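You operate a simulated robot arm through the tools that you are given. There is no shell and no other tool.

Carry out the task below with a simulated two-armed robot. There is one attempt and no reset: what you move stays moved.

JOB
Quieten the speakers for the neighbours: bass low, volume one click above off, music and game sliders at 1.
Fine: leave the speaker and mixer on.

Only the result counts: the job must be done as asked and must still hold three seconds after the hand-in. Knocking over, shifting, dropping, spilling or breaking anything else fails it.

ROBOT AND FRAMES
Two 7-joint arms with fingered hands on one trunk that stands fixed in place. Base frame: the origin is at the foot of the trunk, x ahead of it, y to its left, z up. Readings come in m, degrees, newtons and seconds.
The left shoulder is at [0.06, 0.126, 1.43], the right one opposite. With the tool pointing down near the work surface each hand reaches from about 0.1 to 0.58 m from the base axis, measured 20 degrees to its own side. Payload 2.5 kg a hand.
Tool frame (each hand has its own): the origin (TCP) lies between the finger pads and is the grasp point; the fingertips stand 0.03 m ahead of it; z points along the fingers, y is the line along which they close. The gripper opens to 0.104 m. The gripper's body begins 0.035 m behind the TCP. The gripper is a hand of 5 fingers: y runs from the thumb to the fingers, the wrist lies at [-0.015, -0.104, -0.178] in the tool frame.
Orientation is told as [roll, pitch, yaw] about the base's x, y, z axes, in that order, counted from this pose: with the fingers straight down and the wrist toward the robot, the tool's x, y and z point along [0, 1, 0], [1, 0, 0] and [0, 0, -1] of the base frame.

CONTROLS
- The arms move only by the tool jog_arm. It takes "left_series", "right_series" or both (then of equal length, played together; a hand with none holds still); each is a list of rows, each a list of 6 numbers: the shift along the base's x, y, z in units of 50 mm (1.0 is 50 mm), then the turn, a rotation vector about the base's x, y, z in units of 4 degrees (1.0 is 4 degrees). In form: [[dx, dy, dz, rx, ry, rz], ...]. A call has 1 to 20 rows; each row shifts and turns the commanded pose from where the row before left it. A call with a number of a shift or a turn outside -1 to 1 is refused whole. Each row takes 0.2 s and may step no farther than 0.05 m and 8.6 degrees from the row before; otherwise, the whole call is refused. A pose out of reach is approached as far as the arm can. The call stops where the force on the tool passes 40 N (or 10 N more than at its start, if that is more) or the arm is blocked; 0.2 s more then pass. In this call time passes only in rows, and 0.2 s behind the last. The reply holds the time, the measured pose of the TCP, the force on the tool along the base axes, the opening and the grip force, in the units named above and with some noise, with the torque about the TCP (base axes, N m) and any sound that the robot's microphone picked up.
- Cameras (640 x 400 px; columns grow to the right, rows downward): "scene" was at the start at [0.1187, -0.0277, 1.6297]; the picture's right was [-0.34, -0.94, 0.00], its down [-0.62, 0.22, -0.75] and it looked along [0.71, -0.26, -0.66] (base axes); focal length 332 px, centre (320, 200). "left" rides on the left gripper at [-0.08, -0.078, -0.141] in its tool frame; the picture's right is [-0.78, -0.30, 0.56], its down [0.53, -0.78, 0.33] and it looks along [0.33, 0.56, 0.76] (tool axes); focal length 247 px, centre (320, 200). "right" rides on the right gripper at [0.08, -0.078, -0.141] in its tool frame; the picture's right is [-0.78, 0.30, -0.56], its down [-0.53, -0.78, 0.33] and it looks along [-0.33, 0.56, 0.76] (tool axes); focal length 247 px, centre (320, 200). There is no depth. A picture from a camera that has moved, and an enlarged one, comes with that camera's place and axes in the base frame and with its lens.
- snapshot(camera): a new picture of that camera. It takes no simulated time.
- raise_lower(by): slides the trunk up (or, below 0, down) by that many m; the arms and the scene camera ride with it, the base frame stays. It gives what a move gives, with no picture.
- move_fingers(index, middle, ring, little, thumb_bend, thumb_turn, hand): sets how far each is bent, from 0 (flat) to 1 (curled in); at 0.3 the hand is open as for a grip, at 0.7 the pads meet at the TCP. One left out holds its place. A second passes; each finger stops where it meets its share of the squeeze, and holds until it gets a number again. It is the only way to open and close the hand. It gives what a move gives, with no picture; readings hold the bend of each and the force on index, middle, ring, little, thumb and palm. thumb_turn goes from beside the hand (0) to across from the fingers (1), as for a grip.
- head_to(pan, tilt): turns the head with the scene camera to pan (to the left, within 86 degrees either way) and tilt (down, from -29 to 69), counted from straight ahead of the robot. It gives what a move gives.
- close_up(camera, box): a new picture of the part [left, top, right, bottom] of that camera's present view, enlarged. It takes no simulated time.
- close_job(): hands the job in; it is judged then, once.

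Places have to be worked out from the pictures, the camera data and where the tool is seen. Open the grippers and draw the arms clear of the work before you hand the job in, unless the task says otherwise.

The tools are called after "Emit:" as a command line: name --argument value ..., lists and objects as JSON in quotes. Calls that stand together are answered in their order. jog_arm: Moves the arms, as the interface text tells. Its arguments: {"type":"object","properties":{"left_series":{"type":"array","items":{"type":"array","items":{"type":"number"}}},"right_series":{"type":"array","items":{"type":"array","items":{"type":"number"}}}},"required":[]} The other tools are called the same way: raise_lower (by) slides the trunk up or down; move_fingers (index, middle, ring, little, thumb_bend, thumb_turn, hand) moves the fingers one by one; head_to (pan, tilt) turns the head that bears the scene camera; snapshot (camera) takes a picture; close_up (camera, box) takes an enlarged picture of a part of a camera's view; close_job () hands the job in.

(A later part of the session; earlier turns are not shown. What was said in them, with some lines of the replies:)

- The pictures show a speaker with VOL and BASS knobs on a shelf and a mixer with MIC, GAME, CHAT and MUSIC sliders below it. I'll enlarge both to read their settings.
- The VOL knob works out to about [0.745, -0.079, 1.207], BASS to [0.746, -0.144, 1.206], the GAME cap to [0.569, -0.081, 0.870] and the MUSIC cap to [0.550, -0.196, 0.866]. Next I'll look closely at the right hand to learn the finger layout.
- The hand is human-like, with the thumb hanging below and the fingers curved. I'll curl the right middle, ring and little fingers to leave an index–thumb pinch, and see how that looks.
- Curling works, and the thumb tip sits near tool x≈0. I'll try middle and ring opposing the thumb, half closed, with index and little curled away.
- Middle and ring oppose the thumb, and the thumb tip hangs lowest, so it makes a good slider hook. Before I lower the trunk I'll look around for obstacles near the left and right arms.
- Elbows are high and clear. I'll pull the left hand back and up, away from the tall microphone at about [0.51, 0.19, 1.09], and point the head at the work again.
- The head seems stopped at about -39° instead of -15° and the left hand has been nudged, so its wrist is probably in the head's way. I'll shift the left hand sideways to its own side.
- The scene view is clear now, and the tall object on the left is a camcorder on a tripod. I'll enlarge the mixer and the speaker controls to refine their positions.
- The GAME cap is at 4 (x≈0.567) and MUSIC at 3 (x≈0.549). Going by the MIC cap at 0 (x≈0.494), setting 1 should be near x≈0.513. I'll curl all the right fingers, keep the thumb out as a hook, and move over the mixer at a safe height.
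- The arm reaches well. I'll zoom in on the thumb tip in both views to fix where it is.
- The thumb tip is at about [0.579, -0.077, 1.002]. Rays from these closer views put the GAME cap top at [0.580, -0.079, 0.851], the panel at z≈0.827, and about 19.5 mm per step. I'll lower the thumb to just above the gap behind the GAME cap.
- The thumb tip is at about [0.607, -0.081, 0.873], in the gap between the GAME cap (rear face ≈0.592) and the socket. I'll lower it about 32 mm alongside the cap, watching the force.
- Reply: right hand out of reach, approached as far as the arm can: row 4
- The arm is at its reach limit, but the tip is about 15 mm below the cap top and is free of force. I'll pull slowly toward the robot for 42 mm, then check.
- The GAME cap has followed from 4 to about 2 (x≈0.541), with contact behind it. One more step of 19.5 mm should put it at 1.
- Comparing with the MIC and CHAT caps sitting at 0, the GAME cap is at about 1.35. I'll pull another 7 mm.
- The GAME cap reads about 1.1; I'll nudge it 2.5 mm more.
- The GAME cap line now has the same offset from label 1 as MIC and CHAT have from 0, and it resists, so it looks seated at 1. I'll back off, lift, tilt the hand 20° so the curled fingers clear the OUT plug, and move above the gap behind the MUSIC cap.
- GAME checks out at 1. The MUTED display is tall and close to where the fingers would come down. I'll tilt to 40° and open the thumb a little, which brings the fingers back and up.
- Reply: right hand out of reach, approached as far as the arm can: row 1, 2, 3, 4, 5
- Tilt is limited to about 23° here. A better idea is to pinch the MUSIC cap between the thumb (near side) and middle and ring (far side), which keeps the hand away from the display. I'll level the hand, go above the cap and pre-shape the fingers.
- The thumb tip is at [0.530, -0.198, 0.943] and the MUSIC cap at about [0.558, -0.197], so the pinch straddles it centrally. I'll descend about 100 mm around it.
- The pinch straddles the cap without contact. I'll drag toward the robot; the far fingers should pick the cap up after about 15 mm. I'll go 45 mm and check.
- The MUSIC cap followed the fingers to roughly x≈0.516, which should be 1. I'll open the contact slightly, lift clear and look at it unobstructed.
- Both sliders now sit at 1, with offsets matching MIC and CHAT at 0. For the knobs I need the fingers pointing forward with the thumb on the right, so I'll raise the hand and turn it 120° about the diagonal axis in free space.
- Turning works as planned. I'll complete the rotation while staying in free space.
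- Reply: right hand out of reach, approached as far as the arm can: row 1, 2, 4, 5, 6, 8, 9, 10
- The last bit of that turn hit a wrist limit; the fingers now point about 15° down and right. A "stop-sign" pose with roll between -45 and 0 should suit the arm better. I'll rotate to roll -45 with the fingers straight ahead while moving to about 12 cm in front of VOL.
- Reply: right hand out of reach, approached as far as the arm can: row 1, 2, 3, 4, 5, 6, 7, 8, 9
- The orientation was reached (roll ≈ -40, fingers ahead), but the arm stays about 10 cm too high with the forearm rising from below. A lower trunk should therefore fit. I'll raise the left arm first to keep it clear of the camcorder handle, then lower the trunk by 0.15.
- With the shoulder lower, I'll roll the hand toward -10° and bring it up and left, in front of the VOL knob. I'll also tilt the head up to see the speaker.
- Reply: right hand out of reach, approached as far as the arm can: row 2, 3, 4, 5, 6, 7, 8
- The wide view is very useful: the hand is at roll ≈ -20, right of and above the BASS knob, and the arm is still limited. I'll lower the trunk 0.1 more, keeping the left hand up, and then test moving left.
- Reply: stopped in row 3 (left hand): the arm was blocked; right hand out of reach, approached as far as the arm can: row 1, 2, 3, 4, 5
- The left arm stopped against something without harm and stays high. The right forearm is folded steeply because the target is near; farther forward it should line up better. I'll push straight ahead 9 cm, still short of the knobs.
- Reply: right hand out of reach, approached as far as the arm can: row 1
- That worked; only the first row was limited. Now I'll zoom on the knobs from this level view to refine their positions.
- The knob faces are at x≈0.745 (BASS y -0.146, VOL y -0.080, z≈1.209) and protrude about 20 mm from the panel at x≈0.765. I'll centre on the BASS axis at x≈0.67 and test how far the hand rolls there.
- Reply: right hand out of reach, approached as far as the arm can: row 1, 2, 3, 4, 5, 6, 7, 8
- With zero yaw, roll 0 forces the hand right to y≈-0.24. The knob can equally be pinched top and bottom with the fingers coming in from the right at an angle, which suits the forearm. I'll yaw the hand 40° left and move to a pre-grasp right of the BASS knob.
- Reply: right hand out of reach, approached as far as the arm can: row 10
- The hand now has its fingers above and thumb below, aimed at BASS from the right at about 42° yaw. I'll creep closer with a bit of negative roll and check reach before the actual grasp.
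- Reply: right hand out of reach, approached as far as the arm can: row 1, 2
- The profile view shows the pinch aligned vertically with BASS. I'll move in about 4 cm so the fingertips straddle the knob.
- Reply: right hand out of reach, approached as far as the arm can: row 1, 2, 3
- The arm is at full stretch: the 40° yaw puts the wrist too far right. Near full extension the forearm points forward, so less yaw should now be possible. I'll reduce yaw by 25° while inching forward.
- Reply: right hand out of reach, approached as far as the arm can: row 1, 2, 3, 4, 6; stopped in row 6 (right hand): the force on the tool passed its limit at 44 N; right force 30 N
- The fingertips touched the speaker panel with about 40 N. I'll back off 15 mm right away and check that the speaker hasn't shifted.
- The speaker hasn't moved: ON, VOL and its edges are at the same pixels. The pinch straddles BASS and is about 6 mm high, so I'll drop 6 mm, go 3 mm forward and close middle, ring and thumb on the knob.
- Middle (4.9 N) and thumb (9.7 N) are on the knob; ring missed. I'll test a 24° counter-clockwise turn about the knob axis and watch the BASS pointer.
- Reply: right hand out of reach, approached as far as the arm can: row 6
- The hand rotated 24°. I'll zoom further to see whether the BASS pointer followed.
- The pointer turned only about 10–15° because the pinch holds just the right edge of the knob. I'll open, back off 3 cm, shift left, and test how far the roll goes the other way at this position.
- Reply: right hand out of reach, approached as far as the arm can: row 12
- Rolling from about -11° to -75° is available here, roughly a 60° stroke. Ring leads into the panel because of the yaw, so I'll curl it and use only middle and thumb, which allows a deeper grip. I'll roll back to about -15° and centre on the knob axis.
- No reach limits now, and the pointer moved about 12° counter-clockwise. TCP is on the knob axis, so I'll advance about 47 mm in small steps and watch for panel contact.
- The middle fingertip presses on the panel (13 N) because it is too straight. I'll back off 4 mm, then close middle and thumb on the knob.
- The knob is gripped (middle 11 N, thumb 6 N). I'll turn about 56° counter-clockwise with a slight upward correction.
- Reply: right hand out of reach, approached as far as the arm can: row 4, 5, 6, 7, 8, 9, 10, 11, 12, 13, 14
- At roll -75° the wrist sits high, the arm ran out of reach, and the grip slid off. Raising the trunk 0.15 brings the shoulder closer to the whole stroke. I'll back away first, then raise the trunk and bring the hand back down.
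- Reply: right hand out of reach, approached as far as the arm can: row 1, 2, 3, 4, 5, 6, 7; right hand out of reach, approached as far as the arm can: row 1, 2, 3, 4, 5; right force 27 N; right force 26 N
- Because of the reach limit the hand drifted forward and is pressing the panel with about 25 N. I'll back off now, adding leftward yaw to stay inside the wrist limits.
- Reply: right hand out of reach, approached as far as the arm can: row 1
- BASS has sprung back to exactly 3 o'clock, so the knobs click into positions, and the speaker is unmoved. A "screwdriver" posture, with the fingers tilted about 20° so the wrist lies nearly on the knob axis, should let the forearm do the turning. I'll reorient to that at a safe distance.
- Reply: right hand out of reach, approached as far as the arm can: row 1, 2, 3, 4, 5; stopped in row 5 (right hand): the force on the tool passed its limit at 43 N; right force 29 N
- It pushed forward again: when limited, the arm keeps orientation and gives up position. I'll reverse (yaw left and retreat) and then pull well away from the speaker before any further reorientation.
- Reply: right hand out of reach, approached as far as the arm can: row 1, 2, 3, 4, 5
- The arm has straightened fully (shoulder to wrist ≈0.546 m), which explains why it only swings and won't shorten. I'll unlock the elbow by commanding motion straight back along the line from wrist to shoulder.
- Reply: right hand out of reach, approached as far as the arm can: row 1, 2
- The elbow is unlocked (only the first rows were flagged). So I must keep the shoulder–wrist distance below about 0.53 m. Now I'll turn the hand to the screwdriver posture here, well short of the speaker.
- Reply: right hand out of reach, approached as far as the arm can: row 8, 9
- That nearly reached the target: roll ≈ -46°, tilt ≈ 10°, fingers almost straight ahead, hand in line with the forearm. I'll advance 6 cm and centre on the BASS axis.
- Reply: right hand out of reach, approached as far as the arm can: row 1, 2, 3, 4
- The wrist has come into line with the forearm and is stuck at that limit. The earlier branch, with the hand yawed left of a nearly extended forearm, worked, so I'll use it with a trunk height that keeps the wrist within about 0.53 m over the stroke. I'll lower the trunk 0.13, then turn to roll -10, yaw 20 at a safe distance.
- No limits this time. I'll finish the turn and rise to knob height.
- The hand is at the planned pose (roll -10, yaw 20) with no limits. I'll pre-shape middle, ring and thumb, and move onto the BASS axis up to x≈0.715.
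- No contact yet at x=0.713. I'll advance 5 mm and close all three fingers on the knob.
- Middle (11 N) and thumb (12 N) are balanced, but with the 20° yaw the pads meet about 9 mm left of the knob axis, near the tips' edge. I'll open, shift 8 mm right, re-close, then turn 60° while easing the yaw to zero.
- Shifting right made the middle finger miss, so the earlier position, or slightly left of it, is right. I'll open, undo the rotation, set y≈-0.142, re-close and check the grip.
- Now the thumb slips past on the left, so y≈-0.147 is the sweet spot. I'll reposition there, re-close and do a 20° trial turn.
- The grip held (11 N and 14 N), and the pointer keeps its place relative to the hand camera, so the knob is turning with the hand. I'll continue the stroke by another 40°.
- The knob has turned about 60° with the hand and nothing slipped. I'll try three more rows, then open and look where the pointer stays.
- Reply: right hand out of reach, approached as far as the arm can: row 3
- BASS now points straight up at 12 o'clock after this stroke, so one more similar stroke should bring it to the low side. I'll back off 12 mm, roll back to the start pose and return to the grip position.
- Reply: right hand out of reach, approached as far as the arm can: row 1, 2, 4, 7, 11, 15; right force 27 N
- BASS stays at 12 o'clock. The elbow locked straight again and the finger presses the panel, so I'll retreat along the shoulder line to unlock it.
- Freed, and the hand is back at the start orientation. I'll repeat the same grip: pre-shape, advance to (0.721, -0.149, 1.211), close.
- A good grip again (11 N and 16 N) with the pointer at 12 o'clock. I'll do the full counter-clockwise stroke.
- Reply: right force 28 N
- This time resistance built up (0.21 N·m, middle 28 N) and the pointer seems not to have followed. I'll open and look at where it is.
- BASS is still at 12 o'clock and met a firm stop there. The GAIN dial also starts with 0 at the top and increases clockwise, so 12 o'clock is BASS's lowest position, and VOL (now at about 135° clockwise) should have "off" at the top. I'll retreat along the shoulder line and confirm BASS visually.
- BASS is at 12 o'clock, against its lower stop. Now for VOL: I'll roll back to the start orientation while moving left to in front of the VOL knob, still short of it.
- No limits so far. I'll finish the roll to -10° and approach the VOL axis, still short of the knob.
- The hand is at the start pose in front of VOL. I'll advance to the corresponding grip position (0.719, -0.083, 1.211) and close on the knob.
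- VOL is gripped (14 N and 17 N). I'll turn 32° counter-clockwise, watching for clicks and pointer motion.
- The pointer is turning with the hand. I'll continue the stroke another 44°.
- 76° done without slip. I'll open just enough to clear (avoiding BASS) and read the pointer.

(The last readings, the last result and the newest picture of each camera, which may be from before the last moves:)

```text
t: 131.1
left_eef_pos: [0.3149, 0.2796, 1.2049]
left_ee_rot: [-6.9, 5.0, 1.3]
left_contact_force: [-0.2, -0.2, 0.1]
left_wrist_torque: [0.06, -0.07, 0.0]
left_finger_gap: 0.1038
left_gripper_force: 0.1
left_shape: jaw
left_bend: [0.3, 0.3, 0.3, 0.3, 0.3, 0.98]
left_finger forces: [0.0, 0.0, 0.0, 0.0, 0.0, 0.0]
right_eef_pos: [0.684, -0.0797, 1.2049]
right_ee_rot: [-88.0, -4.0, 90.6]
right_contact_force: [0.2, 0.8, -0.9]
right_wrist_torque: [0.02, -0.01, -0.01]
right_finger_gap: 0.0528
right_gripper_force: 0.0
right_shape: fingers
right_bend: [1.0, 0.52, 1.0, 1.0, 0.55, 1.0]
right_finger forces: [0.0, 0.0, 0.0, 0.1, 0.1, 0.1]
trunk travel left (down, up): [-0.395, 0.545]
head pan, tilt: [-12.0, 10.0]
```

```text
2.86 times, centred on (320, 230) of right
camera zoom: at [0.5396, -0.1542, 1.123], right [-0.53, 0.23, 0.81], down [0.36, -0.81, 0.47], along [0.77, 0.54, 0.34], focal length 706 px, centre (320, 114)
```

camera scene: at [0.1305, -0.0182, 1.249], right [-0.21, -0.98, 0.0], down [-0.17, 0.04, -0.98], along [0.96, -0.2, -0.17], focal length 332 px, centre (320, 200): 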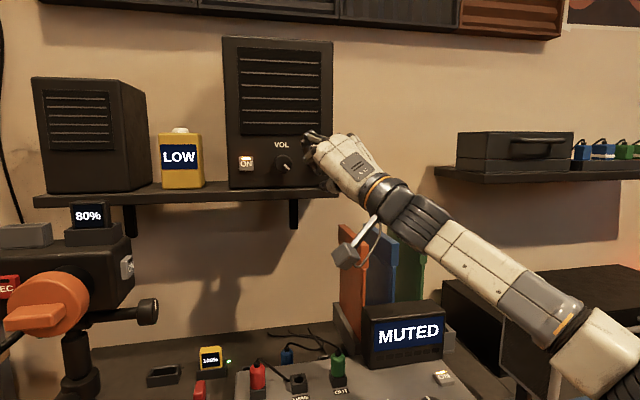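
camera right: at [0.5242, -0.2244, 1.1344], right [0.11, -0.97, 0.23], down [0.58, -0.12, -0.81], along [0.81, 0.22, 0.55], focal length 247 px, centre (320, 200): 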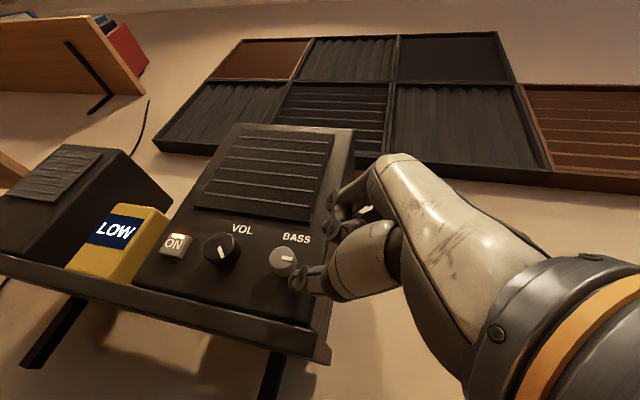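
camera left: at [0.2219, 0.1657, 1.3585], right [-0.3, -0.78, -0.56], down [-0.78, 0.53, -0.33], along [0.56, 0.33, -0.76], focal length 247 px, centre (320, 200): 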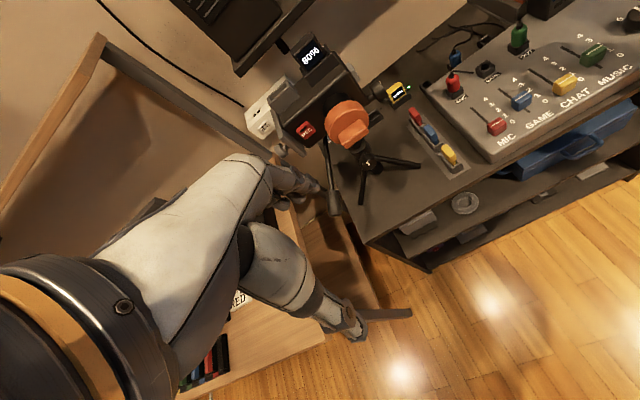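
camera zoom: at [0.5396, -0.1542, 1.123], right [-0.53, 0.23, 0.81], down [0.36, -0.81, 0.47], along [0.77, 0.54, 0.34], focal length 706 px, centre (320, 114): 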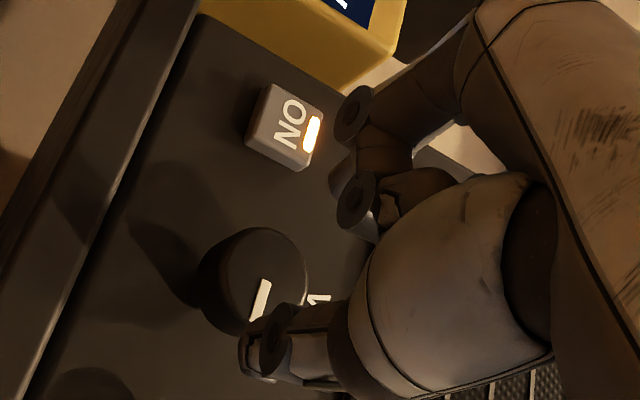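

VOL now points to about 3 o'clock (≈90°). I'll roll back to the start orientation, offset to the right, and read it clearly with the scene camera.

Emit:
jog_arm --right_series '[[0, -0.026, 0.006, 1, 0, 0], [0, -0.026, 0.006, 1, 0, 0], [0, -0.026, 0.006, 1, 0, 0], [0, -0.026, 0.006, 1, 0, 0], [0, -0.026, 0.006, 1, 0.28, 0.1], [0, -0.026, 0.006, 1, 0.27, 0.12], [0, -0.026, 0.006, 1, 0.26, 0.14], [0, -0.026, 0.006, 1, 0.25, 0.16], [0, -0.026, 0.006, 1, 0.24, 0.18], [0, -0.026, 0.006, 1, 0.23, 0.19], [0, -0.026, 0.006, 1, 0.22, 0.21], [0, -0.026, 0.006, 1, 0.2, 0.22], [0, -0.026, 0.006, 1, 0.19, 0.24], [0, -0.026, 0.006, 1, 0.17, 0.25], [0.04, -0.026, 0.006, 1, 0.15, 0.26], [0.04, -0.026, 0.006, 1, 0.13, 0.27], [0.04, -0.026, 0.006, 1, 0.11, 0.28], [0.04, -0.026, 0.006, 1, 0.09, 0.285], [0, -0.026, 0.006, 1, 0.07, 0.29]]'

Emit:
close_up --camera "scene" --box '[240, 100, 360, 190]'

Emit:
close_up --camera "right" --box '[200, 140, 400, 300]'

```text
t: 135.1
left_eef_pos: [0.3157, 0.2789, 1.2065]
left_ee_rot: [-7.0, 5.0, 1.2]
left_contact_force: [0.3, 0.3, -0.5]
left_wrist_torque: [0.01, -0.02, 0.01]
left_finger_gap: 0.1038
left_gripper_force: 0.1
left_shape: jaw
left_bend: [0.3, 0.3, 0.3, 0.3, 0.3, 0.98]
left_finger forces: [0.0, 0.0, 0.0, 0.0, 0.0, 0.0]
right_eef_pos: [0.6914, -0.1029, 1.21]
right_ee_rot: [-69.9, -80.2, 90.1]
right_contact_force: [-0.5, -0.2, -0.6]
right_wrist_torque: [0.0, -0.01, -0.01]
right_finger_gap: 0.0527
right_gripper_force: 0.1
right_shape: fingers
right_bend: [1.0, 0.52, 1.0, 1.0, 0.55, 1.0]
right_finger forces: [0.0, 0.0, 0.0, 0.0, 0.0, 0.0]
trunk travel left (down, up): [-0.395, 0.545]
head pan, tilt: [-12.0, 10.0]
```

```text
4.44 times, centred on (300, 145) of scene
camera zoom: at [0.1305, -0.0182, 1.249], right [-0.21, -0.98, 0.0], down [-0.17, 0.04, -0.98], along [0.96, -0.2, -0.17], focal length 1474 px, centre (409, 444)
```

zoom: 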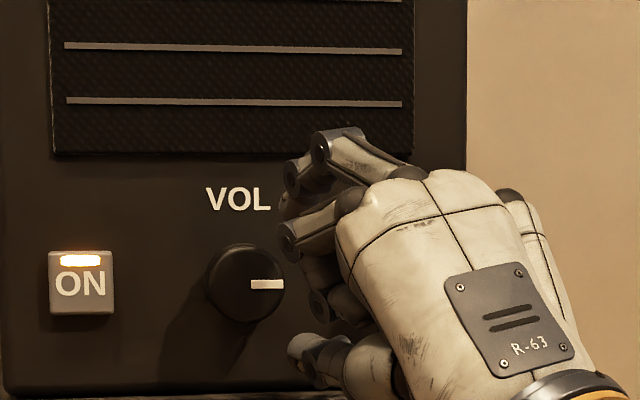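

```text
2.50 times, centred on (300, 220) of right
camera zoom: at [0.5315, -0.0909, 1.1275], right [-0.26, -0.86, 0.45], down [0.5, -0.51, -0.7], along [0.83, 0.04, 0.56], focal length 617 px, centre (370, 150)
```

zoom: 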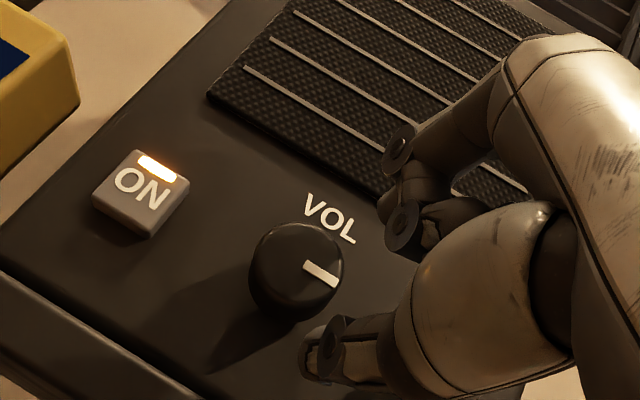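

VOL sits exactly at 3 o'clock, so its clicks appear to be 45° apart (135° → 90°). I'll repeat the grip and stroke, this time in one sequence.

Emit:
move_fingers --hand "right" --middle 0.52 --thumb_bend 0.45

Emit:
jog_arm --right_series '[[0.1, 0.2, 0.01, 0, 0, 0], [0.2, 0.2, 0.01, 0, 0, 0], [0.16, 0, 0, 0, 0, 0], [0.12, 0, 0, 0, 0, 0]]'

Emit:
move_fingers --hand "right" --middle 0.85 --thumb_bend 0.85

Emit:
jog_arm --right_series '[[0, 0, 0, -1, -0.07, -0.29], [0, 0, 0, -1, -0.09, -0.285], [0, 0, 0, -1, -0.11, -0.28], [0, 0, 0, -1, -0.13, -0.27], [0, 0, 0, -1, -0.15, -0.26], [0, 0, 0, -1, -0.17, -0.25], [0, 0, 0, -1, -0.19, -0.24], [0, 0, 0, -1, -0.2, -0.22], [0, 0, 0, -1, -0.22, -0.21], [0, 0, 0, -1, -0.23, -0.19], [0, 0, 0, -1, -0.24, -0.18], [0, 0, 0, -1, -0.25, -0.16], [0, 0, 0, -1, -0.26, -0.14], [0, 0, 0, -1, -0.27, -0.12], [0, 0, 0, -1, -0.28, -0.1]]'

Emit:
close_up --camera "right" --box '[240, 160, 400, 300]'

```text
t: 136.1
left_eef_pos: [0.3148, 0.2792, 1.2073]
left_ee_rot: [-6.9, 5.0, 1.2]
left_contact_force: [-0.2, 0.1, 0.0]
left_wrist_torque: [0.01, -0.02, -0.02]
left_finger_gap: 0.1038
left_gripper_force: 0.2
left_shape: jaw
left_bend: [0.3, 0.3, 0.3, 0.3, 0.3, 0.98]
left_finger forces: [0.0, 0.1, 0.0, 0.0, 0.1, 0.0]
right_eef_pos: [0.6915, -0.1031, 1.21]
right_ee_rot: [-70.1, -80.2, 90.2]
right_contact_force: [-0.1, 0.1, -0.5]
right_wrist_torque: [0.01, 0.02, 0.0]
right_finger_gap: 0.0577
right_gripper_force: 0.1
right_shape: fingers
right_bend: [1.0, 0.52, 1.0, 1.0, 0.45, 1.0]
right_finger forces: [0.1, 0.0, 0.1, 0.0, 0.0, 0.1]
trunk travel left (down, up): [-0.395, 0.545]
head pan, tilt: [-12.0, 10.0]
```

```text
t: 137.1
left_eef_pos: [0.315, 0.2783, 1.2059]
left_ee_rot: [-6.9, 5.0, 1.2]
left_contact_force: [0.0, 0.0, 0.3]
left_wrist_torque: [0.0, 0.0, 0.02]
left_finger_gap: 0.1038
left_gripper_force: 0.1
left_shape: jaw
left_bend: [0.3, 0.3, 0.3, 0.3, 0.3, 0.98]
left_finger forces: [0.0, 0.0, 0.1, 0.0, 0.0, 0.0]
right_eef_pos: [0.7196, -0.0831, 1.2112]
right_ee_rot: [-70.2, -80.1, 90.3]
right_contact_force: [-0.3, -0.5, -1.0]
right_wrist_torque: [0.01, 0.05, -0.01]
right_finger_gap: 0.0576
right_gripper_force: 0.1
right_shape: fingers
right_bend: [1.0, 0.52, 1.0, 1.0, 0.45, 1.0]
right_finger forces: [0.1, 0.0, 0.0, 0.0, 0.0, 0.0]
trunk travel left (down, up): [-0.395, 0.545]
head pan, tilt: [-12.0, 10.0]
```

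```text
t: 138.1
left_eef_pos: [0.3147, 0.2784, 1.2056]
left_ee_rot: [-6.9, 5.0, 1.2]
left_contact_force: [0.0, 0.0, -0.1]
left_wrist_torque: [-0.01, 0.02, 0.0]
left_finger_gap: 0.1034
left_gripper_force: 0.0
left_shape: jaw
left_bend: [0.3, 0.3, 0.3, 0.3, 0.3, 0.98]
left_finger forces: [0.0, 0.0, 0.0, 0.0, 0.0, 0.1]
right_eef_pos: [0.7193, -0.0843, 1.211]
right_ee_rot: [-70.2, -80.1, 90.2]
right_contact_force: [2.6, -1.8, 4.2]
right_wrist_torque: [-0.04, -0.15, -0.04]
right_finger_gap: 0.0514
right_gripper_force: 9.7
right_shape: fingers
right_bend: [1.0, 0.63, 1.0, 1.0, 0.61, 1.0]
right_finger forces: [0.1, 11.6, 0.0, 0.0, 8.1, 0.1]
trunk travel left (down, up): [-0.395, 0.545]
head pan, tilt: [-12.0, 10.0]
```

```text
t: 141.3
left_eef_pos: [0.3146, 0.2797, 1.2063]
left_ee_rot: [-6.8, 5.0, 1.1]
left_contact_force: [-0.4, 0.3, -0.5]
left_wrist_torque: [0.04, -0.03, 0.02]
left_finger_gap: 0.1038
left_gripper_force: 0.0
left_shape: jaw
left_bend: [0.3, 0.3, 0.3, 0.3, 0.3, 0.98]
left_finger forces: [0.1, 0.0, 0.1, 0.0, 0.0, 0.0]
right_eef_pos: [0.7206, -0.0817, 1.2105]
right_ee_rot: [-88.0, -20.0, 90.7]
right_contact_force: [0.6, 5.5, -4.5]
right_wrist_torque: [0.01, 0.12, 0.11]
right_finger_gap: 0.0496
right_gripper_force: 8.7
right_shape: fingers
right_bend: [1.0, 0.62, 1.0, 1.0, 0.64, 0.99]
right_finger forces: [0.0, 8.8, 0.0, 0.1, 8.2, 0.1]
trunk travel left (down, up): [-0.395, 0.545]
head pan, tilt: [-12.0, 10.0]
```

```text
2.86 times, centred on (320, 230) of right
camera zoom: at [0.5773, -0.1326, 1.112], right [-0.53, 0.0, 0.85], down [0.36, -0.9, 0.23], along [0.77, 0.43, 0.48], focal length 706 px, centre (320, 114)
```

zoom: 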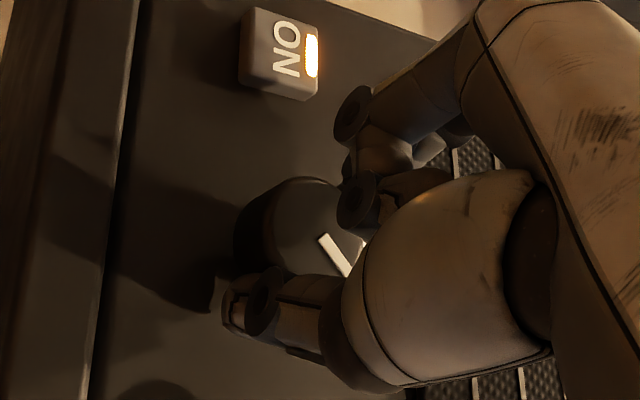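

Held, the pointer is at about 45° clockwise from the top. I'll release here and read where it settles, retreating slightly and rolling back.

Emit:
move_fingers --hand "right" --middle 0.52 --thumb_bend 0.5

Emit:
jog_arm --right_series '[[-0.3, 0.03, -0.04, 0, 0, 0], [-0.3, 0.03, -0.04, 0, 0, 0], [0, -0.026, 0.006, 1, 0.28, 0.1], [0, -0.026, 0.006, 1, 0.27, 0.12], [0, -0.026, 0.006, 1, 0.26, 0.14], [0, -0.026, 0.006, 1, 0.25, 0.16], [0, -0.026, 0.006, 1, 0.24, 0.18], [0, -0.026, 0.006, 1, 0.23, 0.19], [0, -0.026, 0.006, 1, 0.22, 0.21], [0, -0.026, 0.006, 1, 0.2, 0.22], [0, -0.026, 0.006, 1, 0.19, 0.24], [0, -0.03, 0.006, 1, 0.17, 0.25], [0.02, -0.04, 0.006, 1, 0.15, 0.26], [0.02, -0.04, 0.006, 1, 0.13, 0.27], [0.02, -0.04, 0.006, 1, 0.11, 0.28], [0.02, -0.04, 0.006, 1, 0.09, 0.285], [0, -0.04, 0.006, 1, 0.07, 0.29]]'

Emit:
close_up --camera "scene" --box '[240, 100, 360, 190]'

Emit:
close_up --camera "right" --box '[200, 140, 400, 300]'

```text
t: 142.3
left_eef_pos: [0.3147, 0.2785, 1.2059]
left_ee_rot: [-6.9, 5.0, 1.2]
left_contact_force: [-0.4, 0.3, -0.4]
left_wrist_torque: [0.01, 0.0, -0.02]
left_finger_gap: 0.1037
left_gripper_force: 0.0
left_shape: jaw
left_bend: [0.3, 0.3, 0.3, 0.3, 0.3, 0.98]
left_finger forces: [0.0, 0.1, 0.0, 0.0, 0.0, 0.1]
right_eef_pos: [0.7201, -0.0822, 1.2112]
right_ee_rot: [-88.1, -20.0, 90.7]
right_contact_force: [-1.1, 0.2, 0.0]
right_wrist_torque: [-0.03, 0.01, 0.01]
right_finger_gap: 0.0553
right_gripper_force: 0.2
right_shape: fingers
right_bend: [1.0, 0.52, 1.0, 1.0, 0.5, 1.0]
right_finger forces: [0.1, 0.0, 0.0, 0.1, 0.0, 0.1]
trunk travel left (down, up): [-0.395, 0.545]
head pan, tilt: [-12.0, 10.0]
```

```text
t: 145.9
left_eef_pos: [0.3146, 0.2782, 1.2074]
left_ee_rot: [-6.9, 5.0, 1.2]
left_contact_force: [0.4, 0.9, -0.3]
left_wrist_torque: [-0.02, 0.0, 0.0]
left_finger_gap: 0.1039
left_gripper_force: 0.1
left_shape: jaw
left_bend: [0.3, 0.3, 0.3, 0.3, 0.3, 0.98]
left_finger forces: [0.1, 0.1, 0.0, 0.1, 0.0, 0.0]
right_eef_pos: [0.6935, -0.1039, 1.2118]
right_ee_rot: [-70.1, -80.2, 90.3]
right_contact_force: [-0.7, 0.6, 0.1]
right_wrist_torque: [0.01, 0.0, 0.03]
right_finger_gap: 0.055
right_gripper_force: 0.1
right_shape: fingers
right_bend: [1.0, 0.52, 1.0, 1.0, 0.5, 1.0]
right_finger forces: [0.0, 0.0, 0.0, 0.0, 0.0, 0.0]
trunk travel left (down, up): [-0.395, 0.545]
head pan, tilt: [-12.0, 10.0]
```

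```text
4.44 times, centred on (300, 145) of scene
camera zoom: at [0.1305, -0.0182, 1.249], right [-0.21, -0.98, 0.0], down [-0.17, 0.04, -0.98], along [0.96, -0.2, -0.17], focal length 1474 px, centre (409, 444)
```

zoom: 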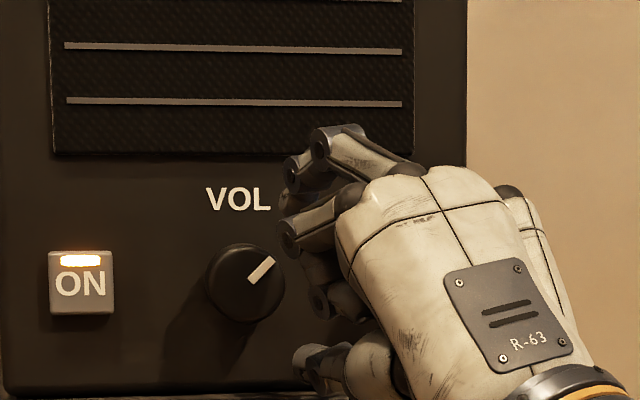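

```text
2.50 times, centred on (300, 220) of right
camera zoom: at [0.5341, -0.0913, 1.1288], right [-0.26, -0.86, 0.45], down [0.5, -0.52, -0.7], along [0.83, 0.04, 0.56], focal length 617 px, centre (370, 150)
```

zoom: 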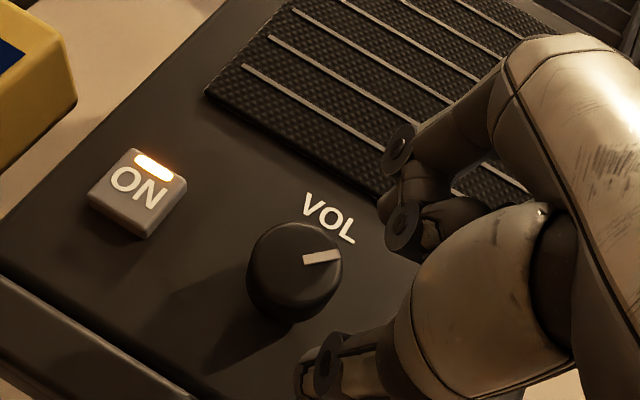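

VOL is now exactly at 45°, one 45° click from the top. To confirm that dials start at 12 o'clock, I'll look closely at the labelled GAIN dial's scale.

Emit:
head_to --pan -25 --tilt 40

Emit:
snapshot --camera "scene"

Emit:
close_up --camera "scene" --box '[300, 200, 420, 290]'

```text
t: 146.8
left_eef_pos: [0.3152, 0.2787, 1.2069]
left_ee_rot: [-6.8, 5.0, 1.1]
left_contact_force: [0.1, 0.1, 0.2]
left_wrist_torque: [0.03, 0.01, 0.01]
left_finger_gap: 0.104
left_gripper_force: 0.1
left_shape: jaw
left_bend: [0.3, 0.3, 0.3, 0.3, 0.3, 0.98]
left_finger forces: [0.0, 0.1, 0.1, 0.0, 0.0, 0.0]
right_eef_pos: [0.6934, -0.1032, 1.2128]
right_ee_rot: [-70.1, -80.1, 90.0]
right_contact_force: [1.2, 0.2, 0.5]
right_wrist_torque: [-0.02, 0.03, 0.02]
right_finger_gap: 0.0553
right_gripper_force: 0.1
right_shape: fingers
right_bend: [1.0, 0.52, 1.0, 1.0, 0.5, 1.0]
right_finger forces: [0.0, 0.0, 0.1, 0.1, 0.0, 0.0]
trunk travel left (down, up): [-0.395, 0.545]
head pan, tilt: [-25.0, 40.0]
```

```text
taken
camera scene: at [0.1166, -0.0348, 1.2014], right [-0.42, -0.91, 0.0], down [-0.58, 0.27, -0.77], along [0.69, -0.32, -0.64], focal length 332 px, centre (320, 200)
```

scene: 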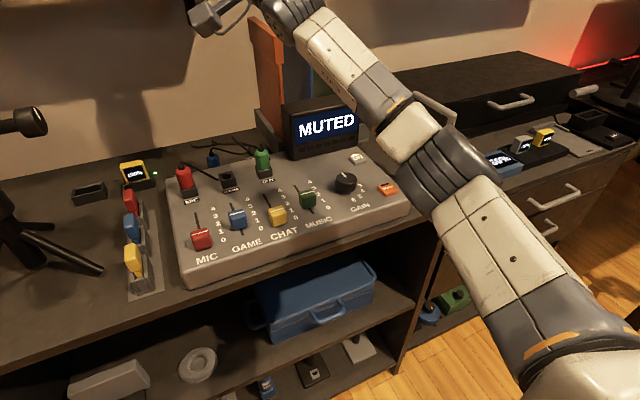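

```text
4.44 times, centred on (360, 245) of scene
camera zoom: at [0.1166, -0.0348, 1.2014], right [-0.42, -0.91, 0.0], down [-0.58, 0.27, -0.77], along [0.69, -0.32, -0.64], focal length 1474 px, centre (142, 0)
```

zoom: 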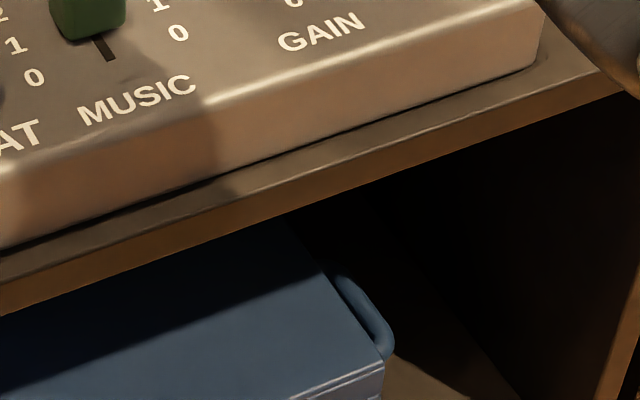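

The GAIN scale does start with 0 at 12 o'clock and rises clockwise, so BASS at 12 is lowest, and VOL at 45° is one click above off. I'll withdraw the right hand along the path I came in on.

Emit:
jog_arm --right_series '[[-0.15, -0.5, 0, 0, 0, 0], [-0.15, -0.5, 0, 0, 0, 0], [0, -0.4, 0, 0, 0, 0], [-0.15, 0, -0.26, -0.93, 0.03, -0.497], [-0.15, 0, -0.26, -0.93, 0.03, -0.497], [-0.15, 0, -0.26, -0.93, 0.03, -0.497], [-0.15, 0, -0.25, -0.93, 0.03, -0.497], [-0.12, 0.04, -0.2, -0.93, 0.03, -0.497], [-0.12, 0.04, -0.2, -0.93, 0.03, -0.497], [-0.12, 0.04, -0.2, -0.93, 0.03, -0.497], [-0.12, 0.04, -0.2, -0.93, 0.03, -0.497]]'

Emit:
head_to --pan -12 --tilt 15

Emit:
snapshot --camera "scene"

Emit:
close_up --camera "scene" --box '[210, 90, 370, 190]'

```text
t: 149.2
left_eef_pos: [0.3144, 0.2775, 1.2065]
left_ee_rot: [-6.9, 5.0, 1.3]
left_contact_force: [-0.1, -0.4, -0.7]
left_wrist_torque: [-0.04, 0.02, -0.02]
left_finger_gap: 0.1038
left_gripper_force: 0.1
left_shape: jaw
left_bend: [0.3, 0.3, 0.3, 0.3, 0.3, 0.98]
left_finger forces: [0.0, 0.1, 0.0, 0.1, 0.0, 0.1]
right_eef_pos: [0.6255, -0.1659, 1.1196]
right_ee_rot: [-74.9, -50.4, 78.3]
right_contact_force: [0.0, -0.4, 0.5]
right_wrist_torque: [0.0, 0.04, -0.01]
right_finger_gap: 0.0552
right_gripper_force: 0.0
right_shape: fingers
right_bend: [1.0, 0.52, 1.0, 1.0, 0.5, 1.0]
right_finger forces: [0.0, 0.0, 0.0, 0.0, 0.0, 0.1]
trunk travel left (down, up): [-0.395, 0.545]
head pan, tilt: [-25.0, 40.0]
```

```text
t: 150.1
left_eef_pos: [0.3154, 0.2773, 1.2057]
left_ee_rot: [-7.0, 5.0, 1.1]
left_contact_force: [0.3, -1.2, 0.7]
left_wrist_torque: [-0.01, 0.02, 0.0]
left_finger_gap: 0.1037
left_gripper_force: 0.0
left_shape: jaw
left_bend: [0.3, 0.3, 0.3, 0.3, 0.3, 0.98]
left_finger forces: [0.0, 0.0, 0.1, 0.0, 0.0, 0.0]
right_eef_pos: [0.624, -0.1654, 1.1194]
right_ee_rot: [-74.8, -50.4, 78.3]
right_contact_force: [0.4, -0.4, -0.1]
right_wrist_torque: [-0.04, -0.01, 0.0]
right_finger_gap: 0.0549
right_gripper_force: 0.0
right_shape: fingers
right_bend: [1.0, 0.52, 1.0, 1.0, 0.5, 1.0]
right_finger forces: [0.0, 0.0, 0.0, 0.0, 0.0, 0.0]
trunk travel left (down, up): [-0.395, 0.545]
head pan, tilt: [-12.0, 15.0]
```

```text
taken
camera scene: at [0.1309, -0.0184, 1.2408], right [-0.21, -0.98, 0.0], down [-0.25, 0.05, -0.97], along [0.94, -0.2, -0.26], focal length 332 px, centre (320, 200)
```

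scene: 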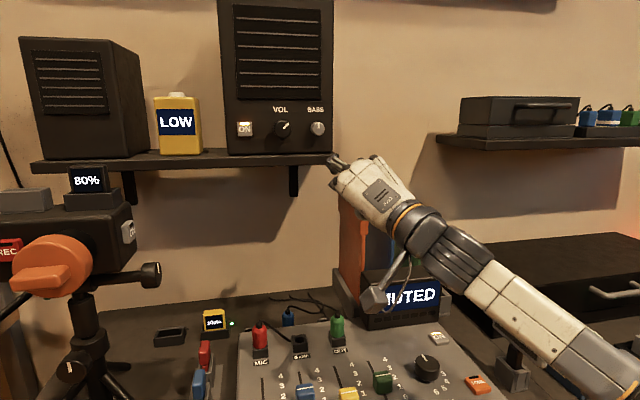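

```text
4.00 times, centred on (290, 140) of scene
camera zoom: at [0.1309, -0.0184, 1.2408], right [-0.21, -0.98, 0.0], down [-0.25, 0.05, -0.97], along [0.94, -0.2, -0.26], focal length 1326 px, centre (440, 440)
```

zoom: 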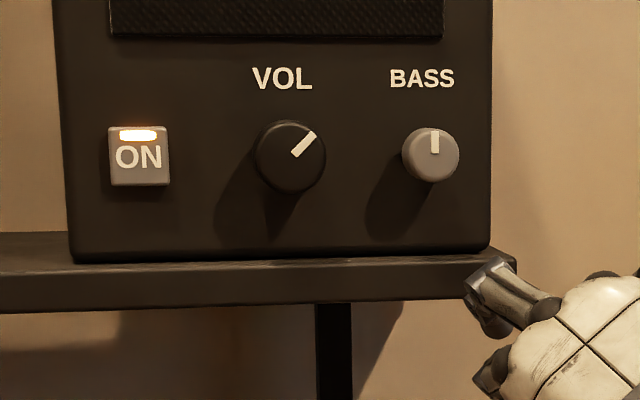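

Clear view: VOL at 45° (one click above off), BASS at 12 o'clock (lowest), speaker ON lit, speaker in place. I'll pull the right hand further back and away.

Emit:
jog_arm --right_series '[[-0.25, -0.06, 0.06, -0.117, 0.196, 0.89], [-0.25, -0.06, 0.06, -0.117, 0.196, 0.89], [-0.25, -0.06, 0.06, -0.117, 0.196, 0.89], [-0.25, -0.06, 0.06, -0.117, 0.196, 0.89], [-0.25, -0.06, 0.06, -0.117, 0.196, 0.89], [-0.25, -0.06, 0.06, -0.117, 0.196, 0.89], [-0.3, -0.3, 0.06, 0, 0, 0], [-0.3, -0.3, 0.06, 0, 0, 0], [-0.3, -0.3, 0.06, 0, 0, 0]]'

Emit:
move_fingers --hand "right" --index 0.3 --middle 0.3 --ring 0.3 --little 0.3 --thumb_bend 0.3

Emit:
head_to --pan -12 --tilt 30

Emit:
snapshot --camera "scene"

Emit:
close_up --camera "scene" --box '[230, 200, 470, 350]'

```text
t: 152.1
left_eef_pos: [0.3155, 0.2789, 1.2066]
left_ee_rot: [-6.9, 5.0, 1.2]
left_contact_force: [0.1, -0.1, 1.1]
left_wrist_torque: [0.0, 0.0, -0.01]
left_finger_gap: 0.1039
left_gripper_force: 0.1
left_shape: jaw
left_bend: [0.3, 0.3, 0.3, 0.3, 0.3, 0.98]
left_finger forces: [0.0, 0.0, 0.1, 0.1, 0.0, 0.0]
right_eef_pos: [0.5057, -0.229, 1.1465]
right_ee_rot: [-67.9, -47.2, 94.6]
right_contact_force: [-0.4, 0.7, 0.1]
right_wrist_torque: [-0.01, 0.01, -0.02]
right_finger_gap: 0.055
right_gripper_force: 0.2
right_shape: fingers
right_bend: [1.0, 0.52, 1.0, 1.0, 0.5, 1.0]
right_finger forces: [0.1, 0.0, 0.0, 0.0, 0.1, 0.0]
trunk travel left (down, up): [-0.395, 0.545]
head pan, tilt: [-12.0, 15.0]
```

```text
t: 153.1
left_eef_pos: [0.3151, 0.2799, 1.2062]
left_ee_rot: [-6.8, 5.0, 1.2]
left_contact_force: [1.0, 0.3, -0.6]
left_wrist_torque: [-0.01, 0.02, 0.01]
left_finger_gap: 0.1036
left_gripper_force: 0.1
left_shape: jaw
left_bend: [0.3, 0.3, 0.3, 0.3, 0.3, 0.98]
left_finger forces: [0.0, 0.0, 0.0, 0.0, 0.0, 0.0]
right_eef_pos: [0.5066, -0.2277, 1.147]
right_ee_rot: [-68.0, -47.4, 94.6]
right_contact_force: [0.0, 1.0, 0.2]
right_wrist_torque: [-0.01, 0.06, -0.02]
right_finger_gap: 0.1023
right_gripper_force: 0.1
right_shape: fingers
right_bend: [0.3, 0.3, 0.3, 0.3, 0.3, 1.0]
right_finger forces: [0.0, 0.0, 0.1, 0.1, 0.1, 0.0]
trunk travel left (down, up): [-0.395, 0.545]
head pan, tilt: [-12.0, 15.0]
```

```text
t: 153.9
left_eef_pos: [0.3161, 0.2797, 1.2068]
left_ee_rot: [-6.9, 5.0, 1.2]
left_contact_force: [-0.9, 0.0, 0.5]
left_wrist_torque: [-0.01, 0.0, 0.04]
left_finger_gap: 0.1037
left_gripper_force: 0.1
left_shape: jaw
left_bend: [0.3, 0.3, 0.3, 0.3, 0.3, 0.98]
left_finger forces: [0.0, 0.1, 0.0, 0.1, 0.0, 0.0]
right_eef_pos: [0.5066, -0.228, 1.1463]
right_ee_rot: [-68.0, -47.4, 94.6]
right_contact_force: [1.1, 0.3, -0.3]
right_wrist_torque: [0.02, 0.01, -0.01]
right_finger_gap: 0.1024
right_gripper_force: 0.0
right_shape: fingers
right_bend: [0.3, 0.3, 0.3, 0.3, 0.3, 1.0]
right_finger forces: [0.0, 0.1, 0.0, 0.0, 0.0, 0.0]
trunk travel left (down, up): [-0.395, 0.545]
head pan, tilt: [-12.0, 30.0]
```

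```text
taken
camera scene: at [0.128, -0.0177, 1.2167], right [-0.21, -0.98, 0.0], down [-0.49, 0.1, -0.87], along [0.85, -0.18, -0.5], focal length 332 px, centre (320, 200)
```

scene: 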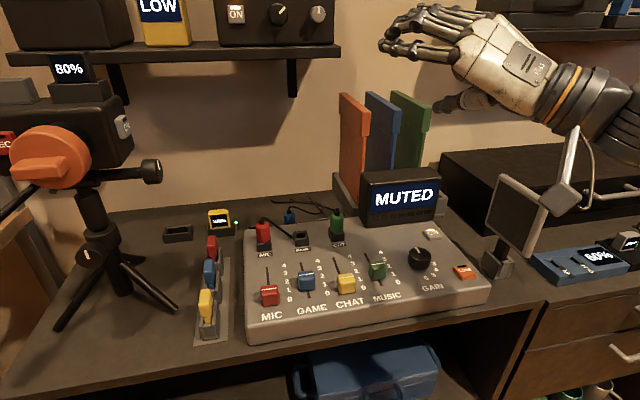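

```text
2.67 times, centred on (350, 275) of scene
camera zoom: at [0.128, -0.0177, 1.2167], right [-0.21, -0.98, 0.0], down [-0.49, 0.1, -0.87], along [0.85, -0.18, -0.5], focal length 884 px, centre (240, 0)
```

zoom: 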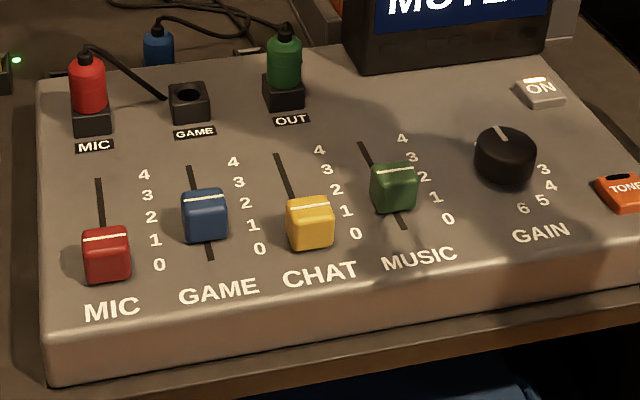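

Sliders GAME and MUSIC read 1, the mixer is ON and the grippers are open. I'll raise the trunk back up to clear the arms and take the same view as earlier, to check nothing else shifted.

Emit:
raise_lower --by 0.23

Emit:
head_to --pan -15 --tilt 40

Emit:
snapshot --camera "scene"

Emit:
close_up --camera "scene" --box '[240, 220, 448, 350]'

Emit:
close_up --camera "scene" --box '[200, 40, 328, 120]'

```text
t: 156.3
left_eef_pos: [0.3154, 0.2776, 1.4361]
left_ee_rot: [-6.9, 5.0, 1.2]
left_contact_force: [-0.3, 0.2, -0.4]
left_wrist_torque: [-0.02, 0.0, -0.01]
left_finger_gap: 0.1037
left_gripper_force: 0.0
left_shape: jaw
left_bend: [0.3, 0.3, 0.3, 0.3, 0.3, 0.98]
left_finger forces: [0.0, 0.1, 0.1, 0.1, 0.1, 0.0]
right_eef_pos: [0.5047, -0.2287, 1.3764]
right_ee_rot: [-67.9, -47.3, 94.6]
right_contact_force: [0.3, 0.2, 0.4]
right_wrist_torque: [0.01, -0.01, 0.01]
right_finger_gap: 0.1018
right_gripper_force: 0.1
right_shape: fingers
right_bend: [0.3, 0.3, 0.3, 0.3, 0.3, 1.0]
right_finger forces: [0.0, 0.1, 0.0, 0.1, 0.0, 0.0]
trunk travel left (down, up): [-0.625, 0.315]
head pan, tilt: [-12.0, 30.0]
```

```text
t: 157.0
left_eef_pos: [0.3157, 0.2785, 1.4368]
left_ee_rot: [-6.9, 5.0, 1.1]
left_contact_force: [0.0, 0.3, 0.0]
left_wrist_torque: [-0.01, 0.0, 0.05]
left_finger_gap: 0.1037
left_gripper_force: 0.0
left_shape: jaw
left_bend: [0.3, 0.3, 0.3, 0.3, 0.3, 0.98]
left_finger forces: [0.1, 0.1, 0.0, 0.1, 0.1, 0.0]
right_eef_pos: [0.506, -0.2294, 1.376]
right_ee_rot: [-67.9, -47.5, 94.6]
right_contact_force: [-0.2, -0.1, 0.7]
right_wrist_torque: [-0.02, -0.03, -0.02]
right_finger_gap: 0.1025
right_gripper_force: 0.0
right_shape: fingers
right_bend: [0.3, 0.3, 0.3, 0.3, 0.3, 1.0]
right_finger forces: [0.0, 0.1, 0.1, 0.0, 0.0, 0.0]
trunk travel left (down, up): [-0.625, 0.315]
head pan, tilt: [-15.0, 40.0]
```

```text
taken
camera scene: at [0.1216, -0.0209, 1.4313], right [-0.26, -0.97, 0.0], down [-0.62, 0.17, -0.77], along [0.74, -0.2, -0.64], focal length 332 px, centre (320, 200)
```

scene: 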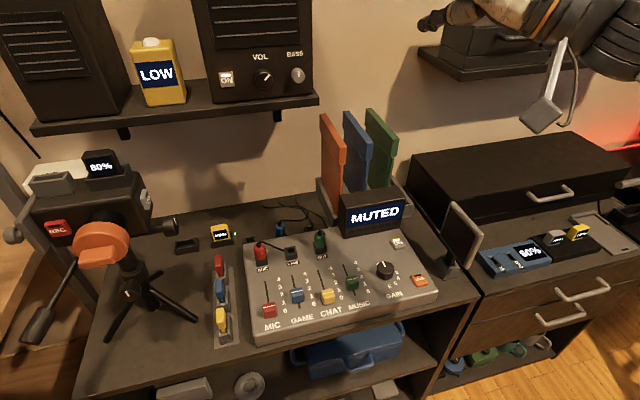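

```text
3.08 times, centred on (344, 285) of scene
camera zoom: at [0.1216, -0.0209, 1.4313], right [-0.26, -0.97, 0.0], down [-0.62, 0.17, -0.77], along [0.74, -0.2, -0.64], focal length 1020 px, centre (246, -62)
```

zoom: 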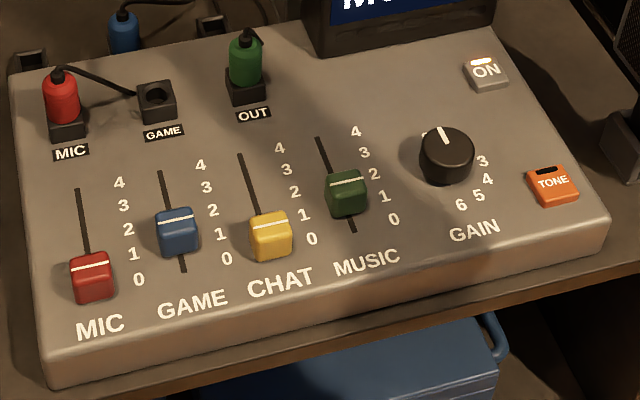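

```text
5.00 times, centred on (264, 80) of scene
camera zoom: at [0.1216, -0.0209, 1.4313], right [-0.26, -0.97, 0.0], down [-0.62, 0.17, -0.77], along [0.74, -0.2, -0.64], focal length 1658 px, centre (600, 800)
```

zoom: 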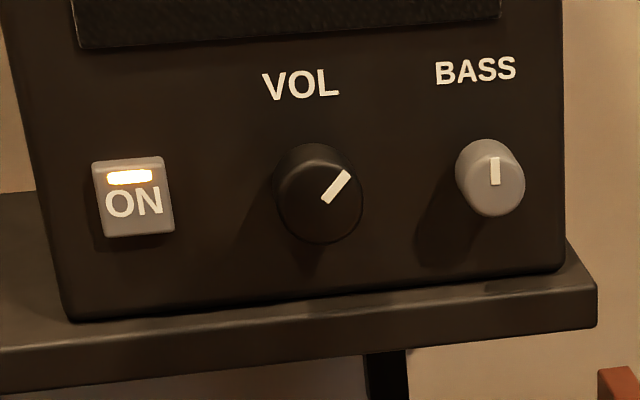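

The view matches the earlier one: tablet, camcorder, boards, speaker and mixer are all in place, both ON lights are lit, and the arms are clear. GAME and MUSIC compute to 0.95–0.97, so both are at 1; BASS is at its lowest and VOL one click above off. I'm handing in.

Emit:
close_job

```text
The job is handed in.
```

The job is handed in: all four controls are set, and the speaker and mixer are both still on. Nothing else had shifted when I compared the final view with an earlier one.

- **Bass:** at 12 o'clock. It met a firm stop there when I tried to turn it further down.
- **Volume:** one click above off. It clicked down in 45° steps and now sits one step from 12 o'clock. The knob has no scale, so I took off to be at 12 o'clock because the mixer's GAIN dial starts there too; I did not turn it fully off to confirm.
- **Music and game sliders:** both at 1, within about 0.1 of a step by the final picture.

The fingers pressed on the speaker's front panel a few times while I was reaching the knobs, at up to about 44 N. The speaker did not move.
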